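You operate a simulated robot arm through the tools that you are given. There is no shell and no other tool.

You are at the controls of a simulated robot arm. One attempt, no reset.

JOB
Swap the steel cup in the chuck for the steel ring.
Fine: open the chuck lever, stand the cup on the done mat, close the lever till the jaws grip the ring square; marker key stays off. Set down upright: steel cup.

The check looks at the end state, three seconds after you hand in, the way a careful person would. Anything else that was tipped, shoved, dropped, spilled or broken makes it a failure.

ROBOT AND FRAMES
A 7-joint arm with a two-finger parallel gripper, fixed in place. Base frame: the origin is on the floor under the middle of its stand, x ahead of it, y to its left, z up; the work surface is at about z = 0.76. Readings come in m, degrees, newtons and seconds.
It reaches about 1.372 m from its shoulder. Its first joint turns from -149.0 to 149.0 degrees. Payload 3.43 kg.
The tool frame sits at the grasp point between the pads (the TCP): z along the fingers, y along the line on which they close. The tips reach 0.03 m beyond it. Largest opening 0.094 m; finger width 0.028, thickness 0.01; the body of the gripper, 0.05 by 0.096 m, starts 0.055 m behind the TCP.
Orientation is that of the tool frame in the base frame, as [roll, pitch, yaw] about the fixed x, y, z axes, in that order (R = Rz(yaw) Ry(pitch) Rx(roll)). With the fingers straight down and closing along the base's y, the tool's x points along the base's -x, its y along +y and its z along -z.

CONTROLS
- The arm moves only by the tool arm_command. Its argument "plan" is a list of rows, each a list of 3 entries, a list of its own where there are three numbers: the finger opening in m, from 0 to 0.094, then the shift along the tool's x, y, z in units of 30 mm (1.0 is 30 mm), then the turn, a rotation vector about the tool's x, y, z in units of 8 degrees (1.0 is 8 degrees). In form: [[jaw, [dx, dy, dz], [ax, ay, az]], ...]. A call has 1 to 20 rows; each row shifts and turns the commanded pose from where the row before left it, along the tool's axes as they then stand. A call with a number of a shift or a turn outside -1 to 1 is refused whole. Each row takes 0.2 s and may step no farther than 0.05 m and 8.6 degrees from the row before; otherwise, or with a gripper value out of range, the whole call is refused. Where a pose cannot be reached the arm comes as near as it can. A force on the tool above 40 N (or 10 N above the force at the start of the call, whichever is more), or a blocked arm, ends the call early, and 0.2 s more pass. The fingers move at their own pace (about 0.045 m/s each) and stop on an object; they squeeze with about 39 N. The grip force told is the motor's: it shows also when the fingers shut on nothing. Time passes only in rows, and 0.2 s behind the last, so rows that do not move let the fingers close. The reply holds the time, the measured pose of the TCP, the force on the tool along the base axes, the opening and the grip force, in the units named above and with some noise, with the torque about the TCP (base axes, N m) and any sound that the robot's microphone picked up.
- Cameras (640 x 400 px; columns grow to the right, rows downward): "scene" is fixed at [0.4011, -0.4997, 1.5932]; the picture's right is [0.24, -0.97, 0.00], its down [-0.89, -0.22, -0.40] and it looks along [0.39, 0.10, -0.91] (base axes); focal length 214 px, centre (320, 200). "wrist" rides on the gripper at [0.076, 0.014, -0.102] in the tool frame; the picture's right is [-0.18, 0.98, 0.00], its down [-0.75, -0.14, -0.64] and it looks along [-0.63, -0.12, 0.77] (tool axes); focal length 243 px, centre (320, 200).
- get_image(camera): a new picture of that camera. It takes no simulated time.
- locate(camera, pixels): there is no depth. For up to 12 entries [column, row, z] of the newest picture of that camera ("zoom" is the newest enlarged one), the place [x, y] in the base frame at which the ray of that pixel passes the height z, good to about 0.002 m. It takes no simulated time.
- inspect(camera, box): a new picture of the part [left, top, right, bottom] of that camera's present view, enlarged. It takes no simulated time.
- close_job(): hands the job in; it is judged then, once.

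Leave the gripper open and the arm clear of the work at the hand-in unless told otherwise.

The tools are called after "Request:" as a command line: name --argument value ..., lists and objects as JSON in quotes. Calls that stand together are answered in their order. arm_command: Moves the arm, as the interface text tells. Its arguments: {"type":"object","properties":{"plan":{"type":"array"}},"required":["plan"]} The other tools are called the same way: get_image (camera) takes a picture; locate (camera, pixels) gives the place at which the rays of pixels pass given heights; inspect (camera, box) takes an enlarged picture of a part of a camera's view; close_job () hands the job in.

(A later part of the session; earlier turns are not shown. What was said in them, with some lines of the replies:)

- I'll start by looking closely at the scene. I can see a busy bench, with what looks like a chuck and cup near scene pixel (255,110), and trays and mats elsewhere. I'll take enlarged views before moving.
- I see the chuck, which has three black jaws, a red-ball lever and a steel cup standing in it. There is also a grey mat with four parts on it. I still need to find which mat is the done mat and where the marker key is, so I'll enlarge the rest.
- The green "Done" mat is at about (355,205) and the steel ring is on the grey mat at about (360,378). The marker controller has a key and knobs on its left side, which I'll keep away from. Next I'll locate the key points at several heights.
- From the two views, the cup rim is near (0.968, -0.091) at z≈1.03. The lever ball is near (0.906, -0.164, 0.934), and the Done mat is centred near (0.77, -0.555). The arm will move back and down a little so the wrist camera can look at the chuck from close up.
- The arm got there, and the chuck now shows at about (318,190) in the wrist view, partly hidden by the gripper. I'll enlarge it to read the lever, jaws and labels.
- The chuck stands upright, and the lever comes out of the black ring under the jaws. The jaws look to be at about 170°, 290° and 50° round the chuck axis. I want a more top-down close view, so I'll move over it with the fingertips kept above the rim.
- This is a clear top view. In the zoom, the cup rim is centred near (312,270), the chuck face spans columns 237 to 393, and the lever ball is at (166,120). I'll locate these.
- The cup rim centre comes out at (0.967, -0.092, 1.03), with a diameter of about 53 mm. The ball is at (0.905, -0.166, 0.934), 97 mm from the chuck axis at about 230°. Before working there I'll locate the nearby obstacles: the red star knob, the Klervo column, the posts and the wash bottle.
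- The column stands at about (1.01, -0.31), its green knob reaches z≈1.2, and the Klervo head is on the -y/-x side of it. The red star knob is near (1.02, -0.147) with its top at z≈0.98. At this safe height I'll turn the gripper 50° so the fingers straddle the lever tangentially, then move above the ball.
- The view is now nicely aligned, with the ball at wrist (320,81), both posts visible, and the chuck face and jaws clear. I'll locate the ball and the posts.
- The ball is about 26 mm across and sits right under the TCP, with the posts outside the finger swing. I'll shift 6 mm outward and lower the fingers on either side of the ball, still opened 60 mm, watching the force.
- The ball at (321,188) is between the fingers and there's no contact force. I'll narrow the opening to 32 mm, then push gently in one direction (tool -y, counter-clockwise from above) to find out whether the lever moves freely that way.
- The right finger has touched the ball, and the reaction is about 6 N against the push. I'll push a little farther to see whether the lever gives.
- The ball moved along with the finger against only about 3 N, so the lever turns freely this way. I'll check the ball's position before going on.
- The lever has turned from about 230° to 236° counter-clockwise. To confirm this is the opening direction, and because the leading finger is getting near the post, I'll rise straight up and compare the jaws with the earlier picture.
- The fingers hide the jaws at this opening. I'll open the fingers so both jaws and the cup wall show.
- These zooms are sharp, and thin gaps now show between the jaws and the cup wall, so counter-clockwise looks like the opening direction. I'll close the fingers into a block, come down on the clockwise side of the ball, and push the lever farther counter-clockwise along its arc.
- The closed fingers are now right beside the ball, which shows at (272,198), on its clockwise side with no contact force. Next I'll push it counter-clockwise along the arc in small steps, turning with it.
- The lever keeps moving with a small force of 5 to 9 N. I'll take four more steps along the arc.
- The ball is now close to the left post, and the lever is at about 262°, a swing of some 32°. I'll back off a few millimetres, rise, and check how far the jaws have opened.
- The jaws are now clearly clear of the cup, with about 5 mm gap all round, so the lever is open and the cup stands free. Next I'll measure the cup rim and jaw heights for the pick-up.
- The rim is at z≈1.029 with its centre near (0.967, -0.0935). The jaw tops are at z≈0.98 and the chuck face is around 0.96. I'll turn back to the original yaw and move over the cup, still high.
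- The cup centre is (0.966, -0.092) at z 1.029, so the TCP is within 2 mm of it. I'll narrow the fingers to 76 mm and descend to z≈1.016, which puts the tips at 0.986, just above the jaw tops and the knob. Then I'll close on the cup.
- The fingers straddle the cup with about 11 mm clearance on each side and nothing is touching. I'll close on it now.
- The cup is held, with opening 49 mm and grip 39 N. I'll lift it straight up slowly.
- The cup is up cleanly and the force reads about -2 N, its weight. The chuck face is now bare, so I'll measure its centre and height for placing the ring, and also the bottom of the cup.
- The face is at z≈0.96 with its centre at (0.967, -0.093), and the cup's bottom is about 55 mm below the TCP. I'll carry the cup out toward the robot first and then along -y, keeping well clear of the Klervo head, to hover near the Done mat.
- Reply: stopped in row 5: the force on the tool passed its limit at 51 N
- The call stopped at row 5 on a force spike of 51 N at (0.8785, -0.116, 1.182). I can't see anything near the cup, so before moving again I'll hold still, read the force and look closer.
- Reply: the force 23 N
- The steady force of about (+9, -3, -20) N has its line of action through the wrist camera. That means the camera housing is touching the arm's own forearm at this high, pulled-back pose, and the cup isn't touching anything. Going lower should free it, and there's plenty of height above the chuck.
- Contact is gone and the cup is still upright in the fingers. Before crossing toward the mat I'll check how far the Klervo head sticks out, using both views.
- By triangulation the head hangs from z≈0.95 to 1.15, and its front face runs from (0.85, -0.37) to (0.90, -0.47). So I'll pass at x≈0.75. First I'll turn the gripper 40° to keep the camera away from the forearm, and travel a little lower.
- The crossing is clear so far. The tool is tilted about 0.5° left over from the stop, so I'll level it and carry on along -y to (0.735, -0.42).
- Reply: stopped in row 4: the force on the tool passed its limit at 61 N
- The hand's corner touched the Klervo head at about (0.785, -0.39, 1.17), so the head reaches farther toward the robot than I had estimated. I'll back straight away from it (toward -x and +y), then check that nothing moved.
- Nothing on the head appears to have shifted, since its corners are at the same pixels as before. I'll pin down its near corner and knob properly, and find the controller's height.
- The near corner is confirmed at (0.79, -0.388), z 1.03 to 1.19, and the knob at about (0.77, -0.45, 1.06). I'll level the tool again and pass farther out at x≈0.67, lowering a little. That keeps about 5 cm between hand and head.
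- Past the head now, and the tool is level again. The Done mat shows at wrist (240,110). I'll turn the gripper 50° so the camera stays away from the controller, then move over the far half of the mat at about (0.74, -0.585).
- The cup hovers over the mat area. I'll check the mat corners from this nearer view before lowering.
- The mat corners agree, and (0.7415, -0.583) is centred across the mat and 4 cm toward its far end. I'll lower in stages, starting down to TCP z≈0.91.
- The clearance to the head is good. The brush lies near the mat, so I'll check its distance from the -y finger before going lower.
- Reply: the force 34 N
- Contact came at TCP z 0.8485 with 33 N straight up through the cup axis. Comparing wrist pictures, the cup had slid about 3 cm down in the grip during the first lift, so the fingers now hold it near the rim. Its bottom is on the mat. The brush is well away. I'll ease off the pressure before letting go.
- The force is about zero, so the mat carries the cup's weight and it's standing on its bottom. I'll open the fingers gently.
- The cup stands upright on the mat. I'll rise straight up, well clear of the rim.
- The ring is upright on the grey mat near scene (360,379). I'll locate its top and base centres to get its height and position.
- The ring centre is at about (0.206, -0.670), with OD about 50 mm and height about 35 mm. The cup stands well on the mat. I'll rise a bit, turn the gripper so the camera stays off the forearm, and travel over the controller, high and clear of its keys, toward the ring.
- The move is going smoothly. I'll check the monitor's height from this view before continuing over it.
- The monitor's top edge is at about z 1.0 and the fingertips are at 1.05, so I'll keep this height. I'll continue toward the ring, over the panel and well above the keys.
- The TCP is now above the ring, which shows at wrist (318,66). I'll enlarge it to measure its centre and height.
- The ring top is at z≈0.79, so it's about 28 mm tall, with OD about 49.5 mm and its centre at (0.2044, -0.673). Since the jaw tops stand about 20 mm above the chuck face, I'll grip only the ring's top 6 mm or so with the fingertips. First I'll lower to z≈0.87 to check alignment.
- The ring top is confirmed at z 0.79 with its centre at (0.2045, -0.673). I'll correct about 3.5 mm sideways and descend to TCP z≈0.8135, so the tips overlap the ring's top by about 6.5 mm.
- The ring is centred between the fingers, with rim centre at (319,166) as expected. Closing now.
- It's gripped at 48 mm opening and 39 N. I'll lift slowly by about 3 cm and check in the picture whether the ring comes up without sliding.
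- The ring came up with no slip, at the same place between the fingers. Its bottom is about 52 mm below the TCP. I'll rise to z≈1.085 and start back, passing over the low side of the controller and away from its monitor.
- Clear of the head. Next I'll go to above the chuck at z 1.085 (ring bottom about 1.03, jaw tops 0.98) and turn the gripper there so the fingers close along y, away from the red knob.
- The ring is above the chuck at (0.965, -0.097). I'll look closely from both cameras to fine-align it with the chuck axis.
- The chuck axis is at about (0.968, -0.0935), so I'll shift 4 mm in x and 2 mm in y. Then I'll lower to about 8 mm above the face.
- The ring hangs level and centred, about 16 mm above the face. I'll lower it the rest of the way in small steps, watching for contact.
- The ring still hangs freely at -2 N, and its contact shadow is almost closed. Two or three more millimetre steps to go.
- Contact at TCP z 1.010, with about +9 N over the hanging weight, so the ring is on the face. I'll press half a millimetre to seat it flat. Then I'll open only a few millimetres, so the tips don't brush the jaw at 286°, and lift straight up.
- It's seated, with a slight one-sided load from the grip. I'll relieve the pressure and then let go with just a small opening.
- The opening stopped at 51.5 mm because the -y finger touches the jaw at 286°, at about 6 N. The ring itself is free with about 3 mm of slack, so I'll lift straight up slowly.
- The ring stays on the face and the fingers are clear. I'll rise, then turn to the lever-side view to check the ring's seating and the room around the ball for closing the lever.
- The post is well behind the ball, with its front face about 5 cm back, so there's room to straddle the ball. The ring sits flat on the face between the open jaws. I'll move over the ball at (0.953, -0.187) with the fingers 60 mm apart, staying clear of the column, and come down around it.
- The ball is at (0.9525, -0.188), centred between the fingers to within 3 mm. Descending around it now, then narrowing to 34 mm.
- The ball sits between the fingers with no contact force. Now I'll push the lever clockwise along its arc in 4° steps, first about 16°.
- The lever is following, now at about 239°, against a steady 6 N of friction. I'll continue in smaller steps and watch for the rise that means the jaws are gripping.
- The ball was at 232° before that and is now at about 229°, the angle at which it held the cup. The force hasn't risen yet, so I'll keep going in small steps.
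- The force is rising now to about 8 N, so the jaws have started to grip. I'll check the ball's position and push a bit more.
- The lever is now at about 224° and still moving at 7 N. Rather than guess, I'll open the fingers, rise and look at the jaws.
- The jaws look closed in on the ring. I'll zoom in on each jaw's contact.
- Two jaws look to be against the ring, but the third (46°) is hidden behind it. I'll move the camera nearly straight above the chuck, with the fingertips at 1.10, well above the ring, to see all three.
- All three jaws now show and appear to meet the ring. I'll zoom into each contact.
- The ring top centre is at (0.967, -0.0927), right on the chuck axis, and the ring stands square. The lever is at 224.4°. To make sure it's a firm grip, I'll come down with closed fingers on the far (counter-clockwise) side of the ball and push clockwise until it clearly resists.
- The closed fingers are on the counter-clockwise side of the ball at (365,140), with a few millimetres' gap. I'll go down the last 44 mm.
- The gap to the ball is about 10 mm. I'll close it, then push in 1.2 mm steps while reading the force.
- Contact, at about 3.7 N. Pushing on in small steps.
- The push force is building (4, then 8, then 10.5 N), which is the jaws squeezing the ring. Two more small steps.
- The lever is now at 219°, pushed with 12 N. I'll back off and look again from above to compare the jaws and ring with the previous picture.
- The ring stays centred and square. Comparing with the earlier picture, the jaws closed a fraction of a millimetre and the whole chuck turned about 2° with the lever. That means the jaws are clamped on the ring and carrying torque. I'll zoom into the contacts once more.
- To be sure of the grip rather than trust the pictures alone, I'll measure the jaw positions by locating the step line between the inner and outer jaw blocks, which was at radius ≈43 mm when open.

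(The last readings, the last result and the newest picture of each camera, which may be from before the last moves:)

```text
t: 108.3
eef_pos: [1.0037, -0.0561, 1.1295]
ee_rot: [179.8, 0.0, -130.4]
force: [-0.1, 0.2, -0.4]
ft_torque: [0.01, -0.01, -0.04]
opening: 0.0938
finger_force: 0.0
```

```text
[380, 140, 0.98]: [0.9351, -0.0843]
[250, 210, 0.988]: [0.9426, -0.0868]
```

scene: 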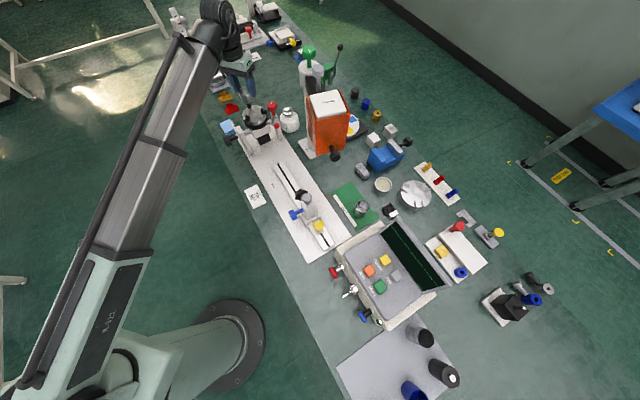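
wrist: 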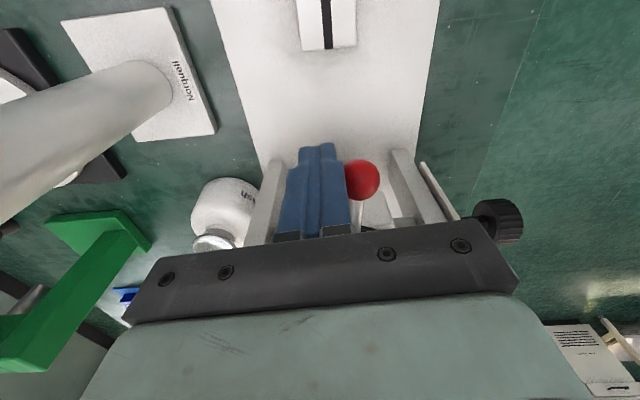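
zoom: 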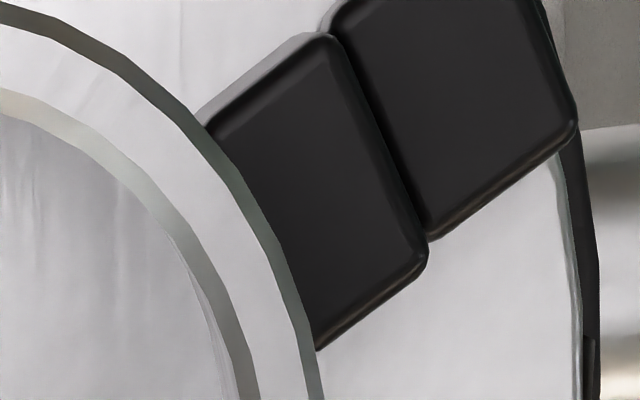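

Request:
inspect --camera "scene" --box '[256, 107, 268, 116]'

Request:
inspect --camera "scene" --box '[243, 111, 255, 122]'

```text
16.00 times, centred on (262, 112) of scene
```

zoom: 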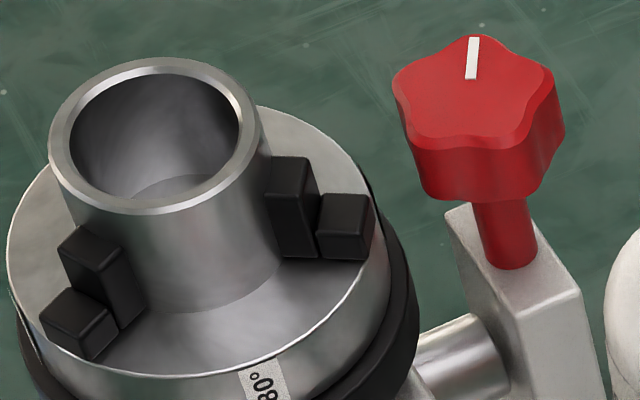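

```text
16.00 times, centred on (249, 116) of scene
```

zoom: 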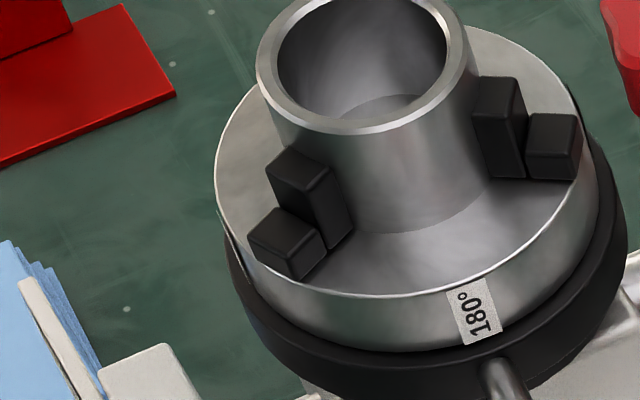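

Request:
inspect --camera "scene" --box '[256, 107, 268, 116]'

Request:
locate --camera "zoom" --pixels '[[283, 257, 0.96], [317, 258, 0.96], [366, 258, 0.96], [270, 157, 0.98], [308, 156, 0.98], [274, 192, 0.98], [318, 192, 0.98], [155, 136, 0.988], [271, 120, 0.988], [48, 140, 0.988]]'

```text
16.00 times, centred on (262, 112) of scene
```

zoom: 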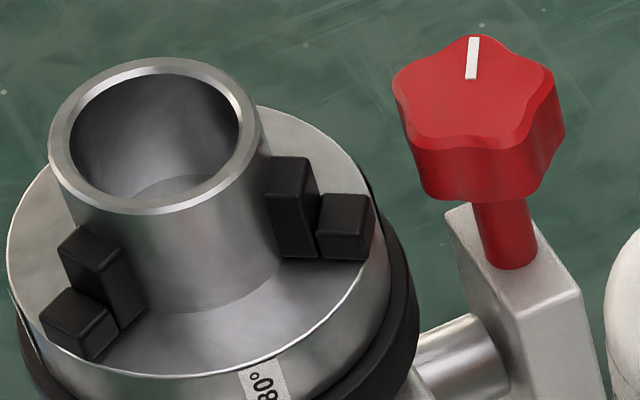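

```text
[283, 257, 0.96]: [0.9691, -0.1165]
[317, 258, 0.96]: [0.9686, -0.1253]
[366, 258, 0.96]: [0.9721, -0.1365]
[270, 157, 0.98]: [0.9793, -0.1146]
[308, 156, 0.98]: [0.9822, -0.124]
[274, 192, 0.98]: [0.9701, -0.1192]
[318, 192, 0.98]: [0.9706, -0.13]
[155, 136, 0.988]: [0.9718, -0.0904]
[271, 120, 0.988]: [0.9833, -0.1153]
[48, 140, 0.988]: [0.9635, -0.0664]
```

The jaw faces come out at radius ≈25 mm, equal to the ring's radius, so all three jaws are against it. The chuck itself seems to have turned a few degrees with that last push, so I'll go back to the same viewpoint as in an early picture (t=6.6) and compare how much.

Request:
arm_command --plan '[[0.094, [0.4, 0.01, -0.03], [0, 0, 0]], [0.094, [0.812, 0.023, -0.077], [0, 0, 0]], [0.094, [0.812, 0.023, -0.077], [0, 0, 0]], [0.094, [0.812, 0.023, -0.077], [0, 0, 0]], [0.094, [0.812, 0.023, -0.077], [0, 0, 0]], [0.094, [0.812, 0.023, -0.077], [0, 0, 0]], [0.06, [0.41, 0.013, -0.047], [0, 0, 0]], [0.06, [0, 0, 0], [0, 0, 0]], [0.06, [0, 0, 0], [0, 0, 0]]]'

Request:
inspect --camera "wrist" --box '[285, 60, 385, 160]'

Request:
inspect --camera "wrist" --box '[220, 0, 420, 200]'

```text
t: 110.3
eef_pos: [0.9071, -0.1655, 1.1462]
ee_rot: [180.0, 0.0, -130.4]
force: [-0.7, 0.2, 0.5]
ft_torque: [0.0, -0.01, 0.01]
opening: 0.0601
finger_force: 0.1
```

```text
4.00 times, centred on (335, 110) of wrist
```

zoom: 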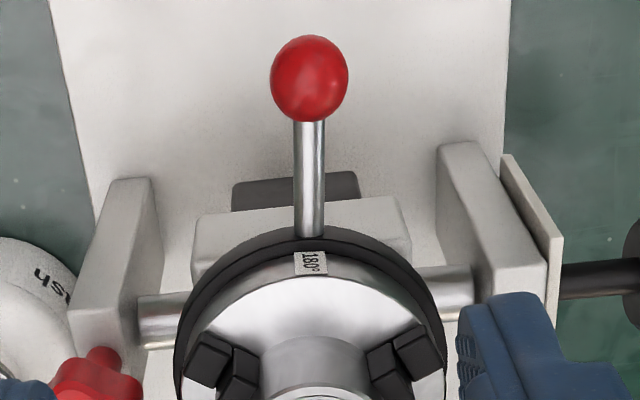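

```text
2.00 times, centred on (320, 100) of wrist
```

zoom: 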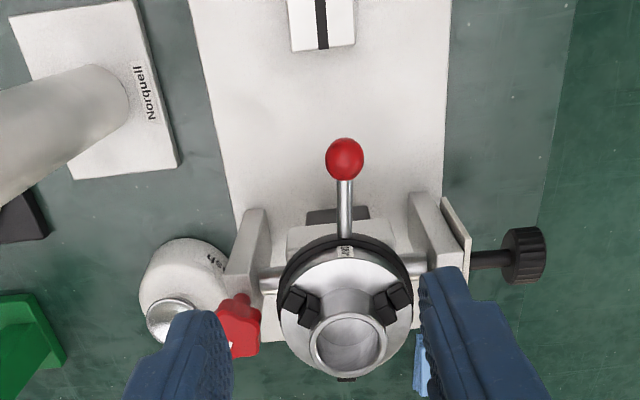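

Seen from the same viewpoint, the label moved only about 4°. That is the spindle giving slightly as the jaws clamped, while the posts, tilt and base are unchanged. The ring is gripped, centred and square. I'll open the gripper and move the arm away to the +y side, clear of the work.

Request:
arm_command --plan '[[0.08, [-0.35, 0.3, 0], [0, 0, 0]], [0.094, [-0.676, 0.609, 0], [0, 0, 0]], [0.094, [-0.676, 0.609, 0], [0, 0, 0]], [0.094, [-0.676, 0.609, 0], [0, 0, 0]], [0.094, [-0.676, 0.609, 0], [0, 0, 0]], [0.094, [-0.676, 0.609, 0], [0, 0, 0]], [0.094, [-0.676, 0.609, 0], [0, 0, 0]], [0.094, [-0.676, 0.609, 0], [0, 0, 0]], [0.094, [-0.676, 0.609, 0], [0, 0, 0]], [0.094, [-0.35, 0.3, 0], [0, 0, 0.7]], [0.094, [0, 0, 0], [0, 0, 0.9]], [0.094, [0, 0, 0], [0, 0, 0.9]], [0.094, [0, 0, 0], [0, 0, 0.9]], [0.094, [0, 0, 0], [0, 0, 0.9]], [0.094, [0, 0, 0], [0, 0, 0.9]], [0.094, [0, 0, 0], [0, 0, 0.9]], [0.094, [0, 0, 0], [0, 0, 0]]]'

Request:
get_image --camera "scene"

Request:
get_image --camera "wrist"

```text
t: 113.9
eef_pos: [0.9014, 0.0817, 1.1449]
ee_rot: [179.9, -0.1, -179.3]
force: [-0.3, 0.4, -0.1]
ft_torque: [0.01, -0.02, -0.01]
opening: 0.0942
finger_force: 0.1
```

```text
taken
```

scene: 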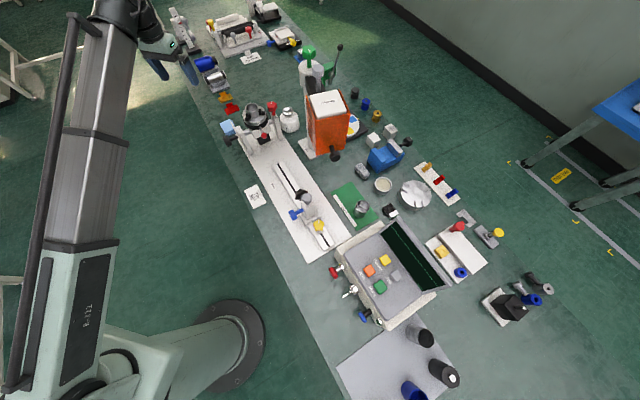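

```text
taken
```

wrist: 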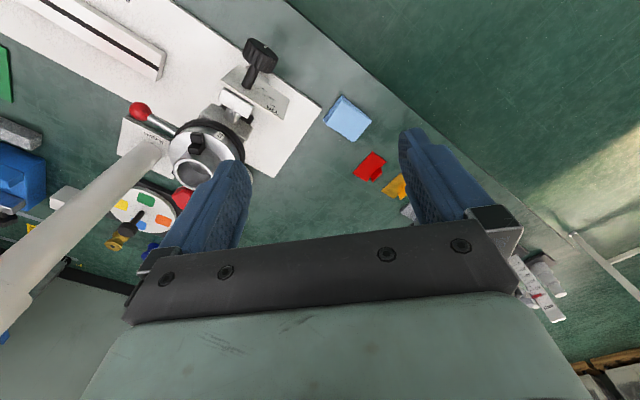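

The arm is clear. Before handing in I'll check the end state: the chuck and ring, the cup on the mat, the controller key, and the Klervo head.

Request:
inspect --camera "scene" --box '[225, 85, 305, 135]'

Request:
inspect --camera "scene" --box '[320, 170, 420, 240]'

Request:
inspect --camera "scene" --box '[325, 255, 405, 325]'

Request:
inspect --camera "scene" --box '[280, 40, 380, 170]'

Request:
inspect --camera "wrist" --box '[120, 80, 280, 200]'

```text
8.00 times, centred on (265, 110) of scene
```

zoom: 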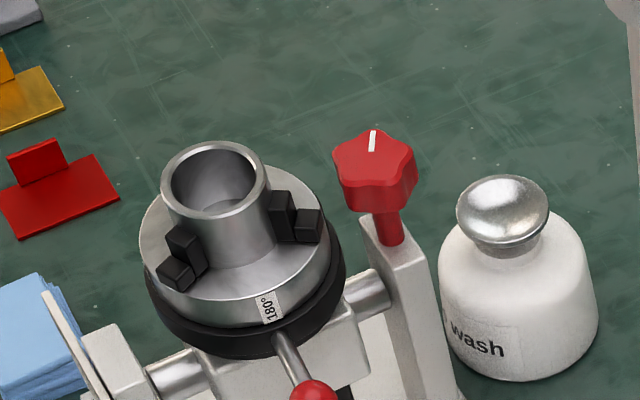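

```text
5.71 times, centred on (370, 205) of scene
```

zoom: 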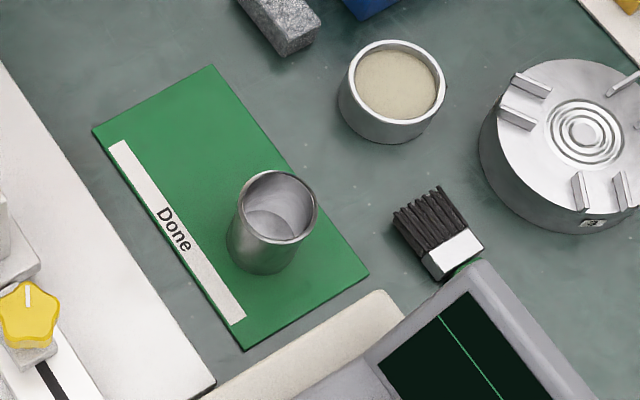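

```text
5.71 times, centred on (365, 290) of scene
```

zoom: 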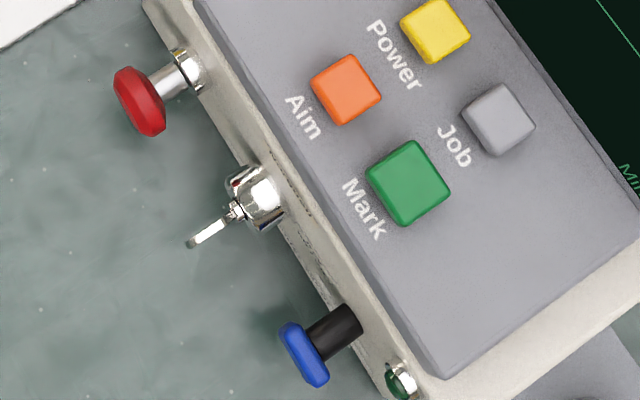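

```text
3.08 times, centred on (330, 105) of scene
```

zoom: 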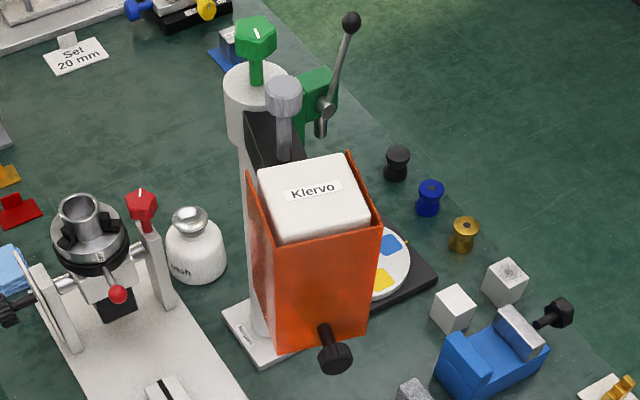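

```text
3.33 times, centred on (200, 140) of wrist
```

zoom: 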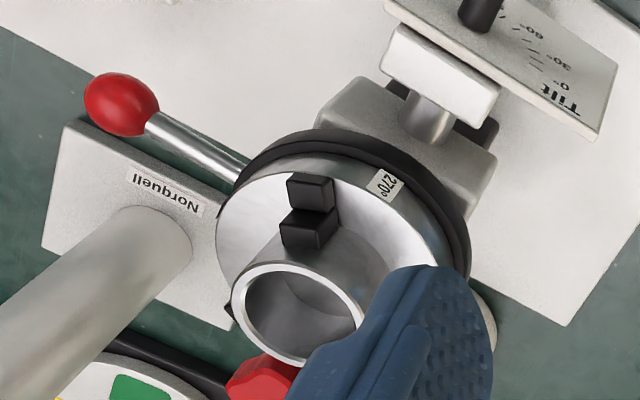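

Final checks:
- **Ring:** seated flat and centred, with all three jaws on it and the lever closed.
- **Cup:** standing upright on the green Done mat.
- **Marker key:** in the same position as at the start.
- **Klervo head and other items:** same pixels as before.
- **Gripper and arm:** gripper open, arm clear of the work.

Handing in now.

Request:
close_job

```text
The job is handed in.
```

I swapped the steel cup for the ring and handed the job in. I haven't seen the check result.

- **Cup:** it stands upright on the green Done mat, a little toward the far end. It slid about 3 cm down in the grip when I lifted it out of the chuck, but I set it down without dropping it.
- **Ring:** it sits flat and centred on the chuck face. The lever is closed and all three jaws are against the ring. I judged the grip from the rising push force and the measured jaw positions, and did not tug on the ring.
- **Chuck:** closing the lever firmly turned the whole chuck about 4° from where it started. I left it there, because turning it back would have meant loosening the ring.
- **Klervo head:** the gripper bumped it once while carrying the cup, at about 61 N. In the pictures before and after, it had not moved.
- **Self-contact:** the wrist camera also touched the arm's own forearm once on the way; nothing else was involved.
- **Marker key:** I never touched it, and it looks the same as at the start.

The gripper is open and the arm is clear of the work.
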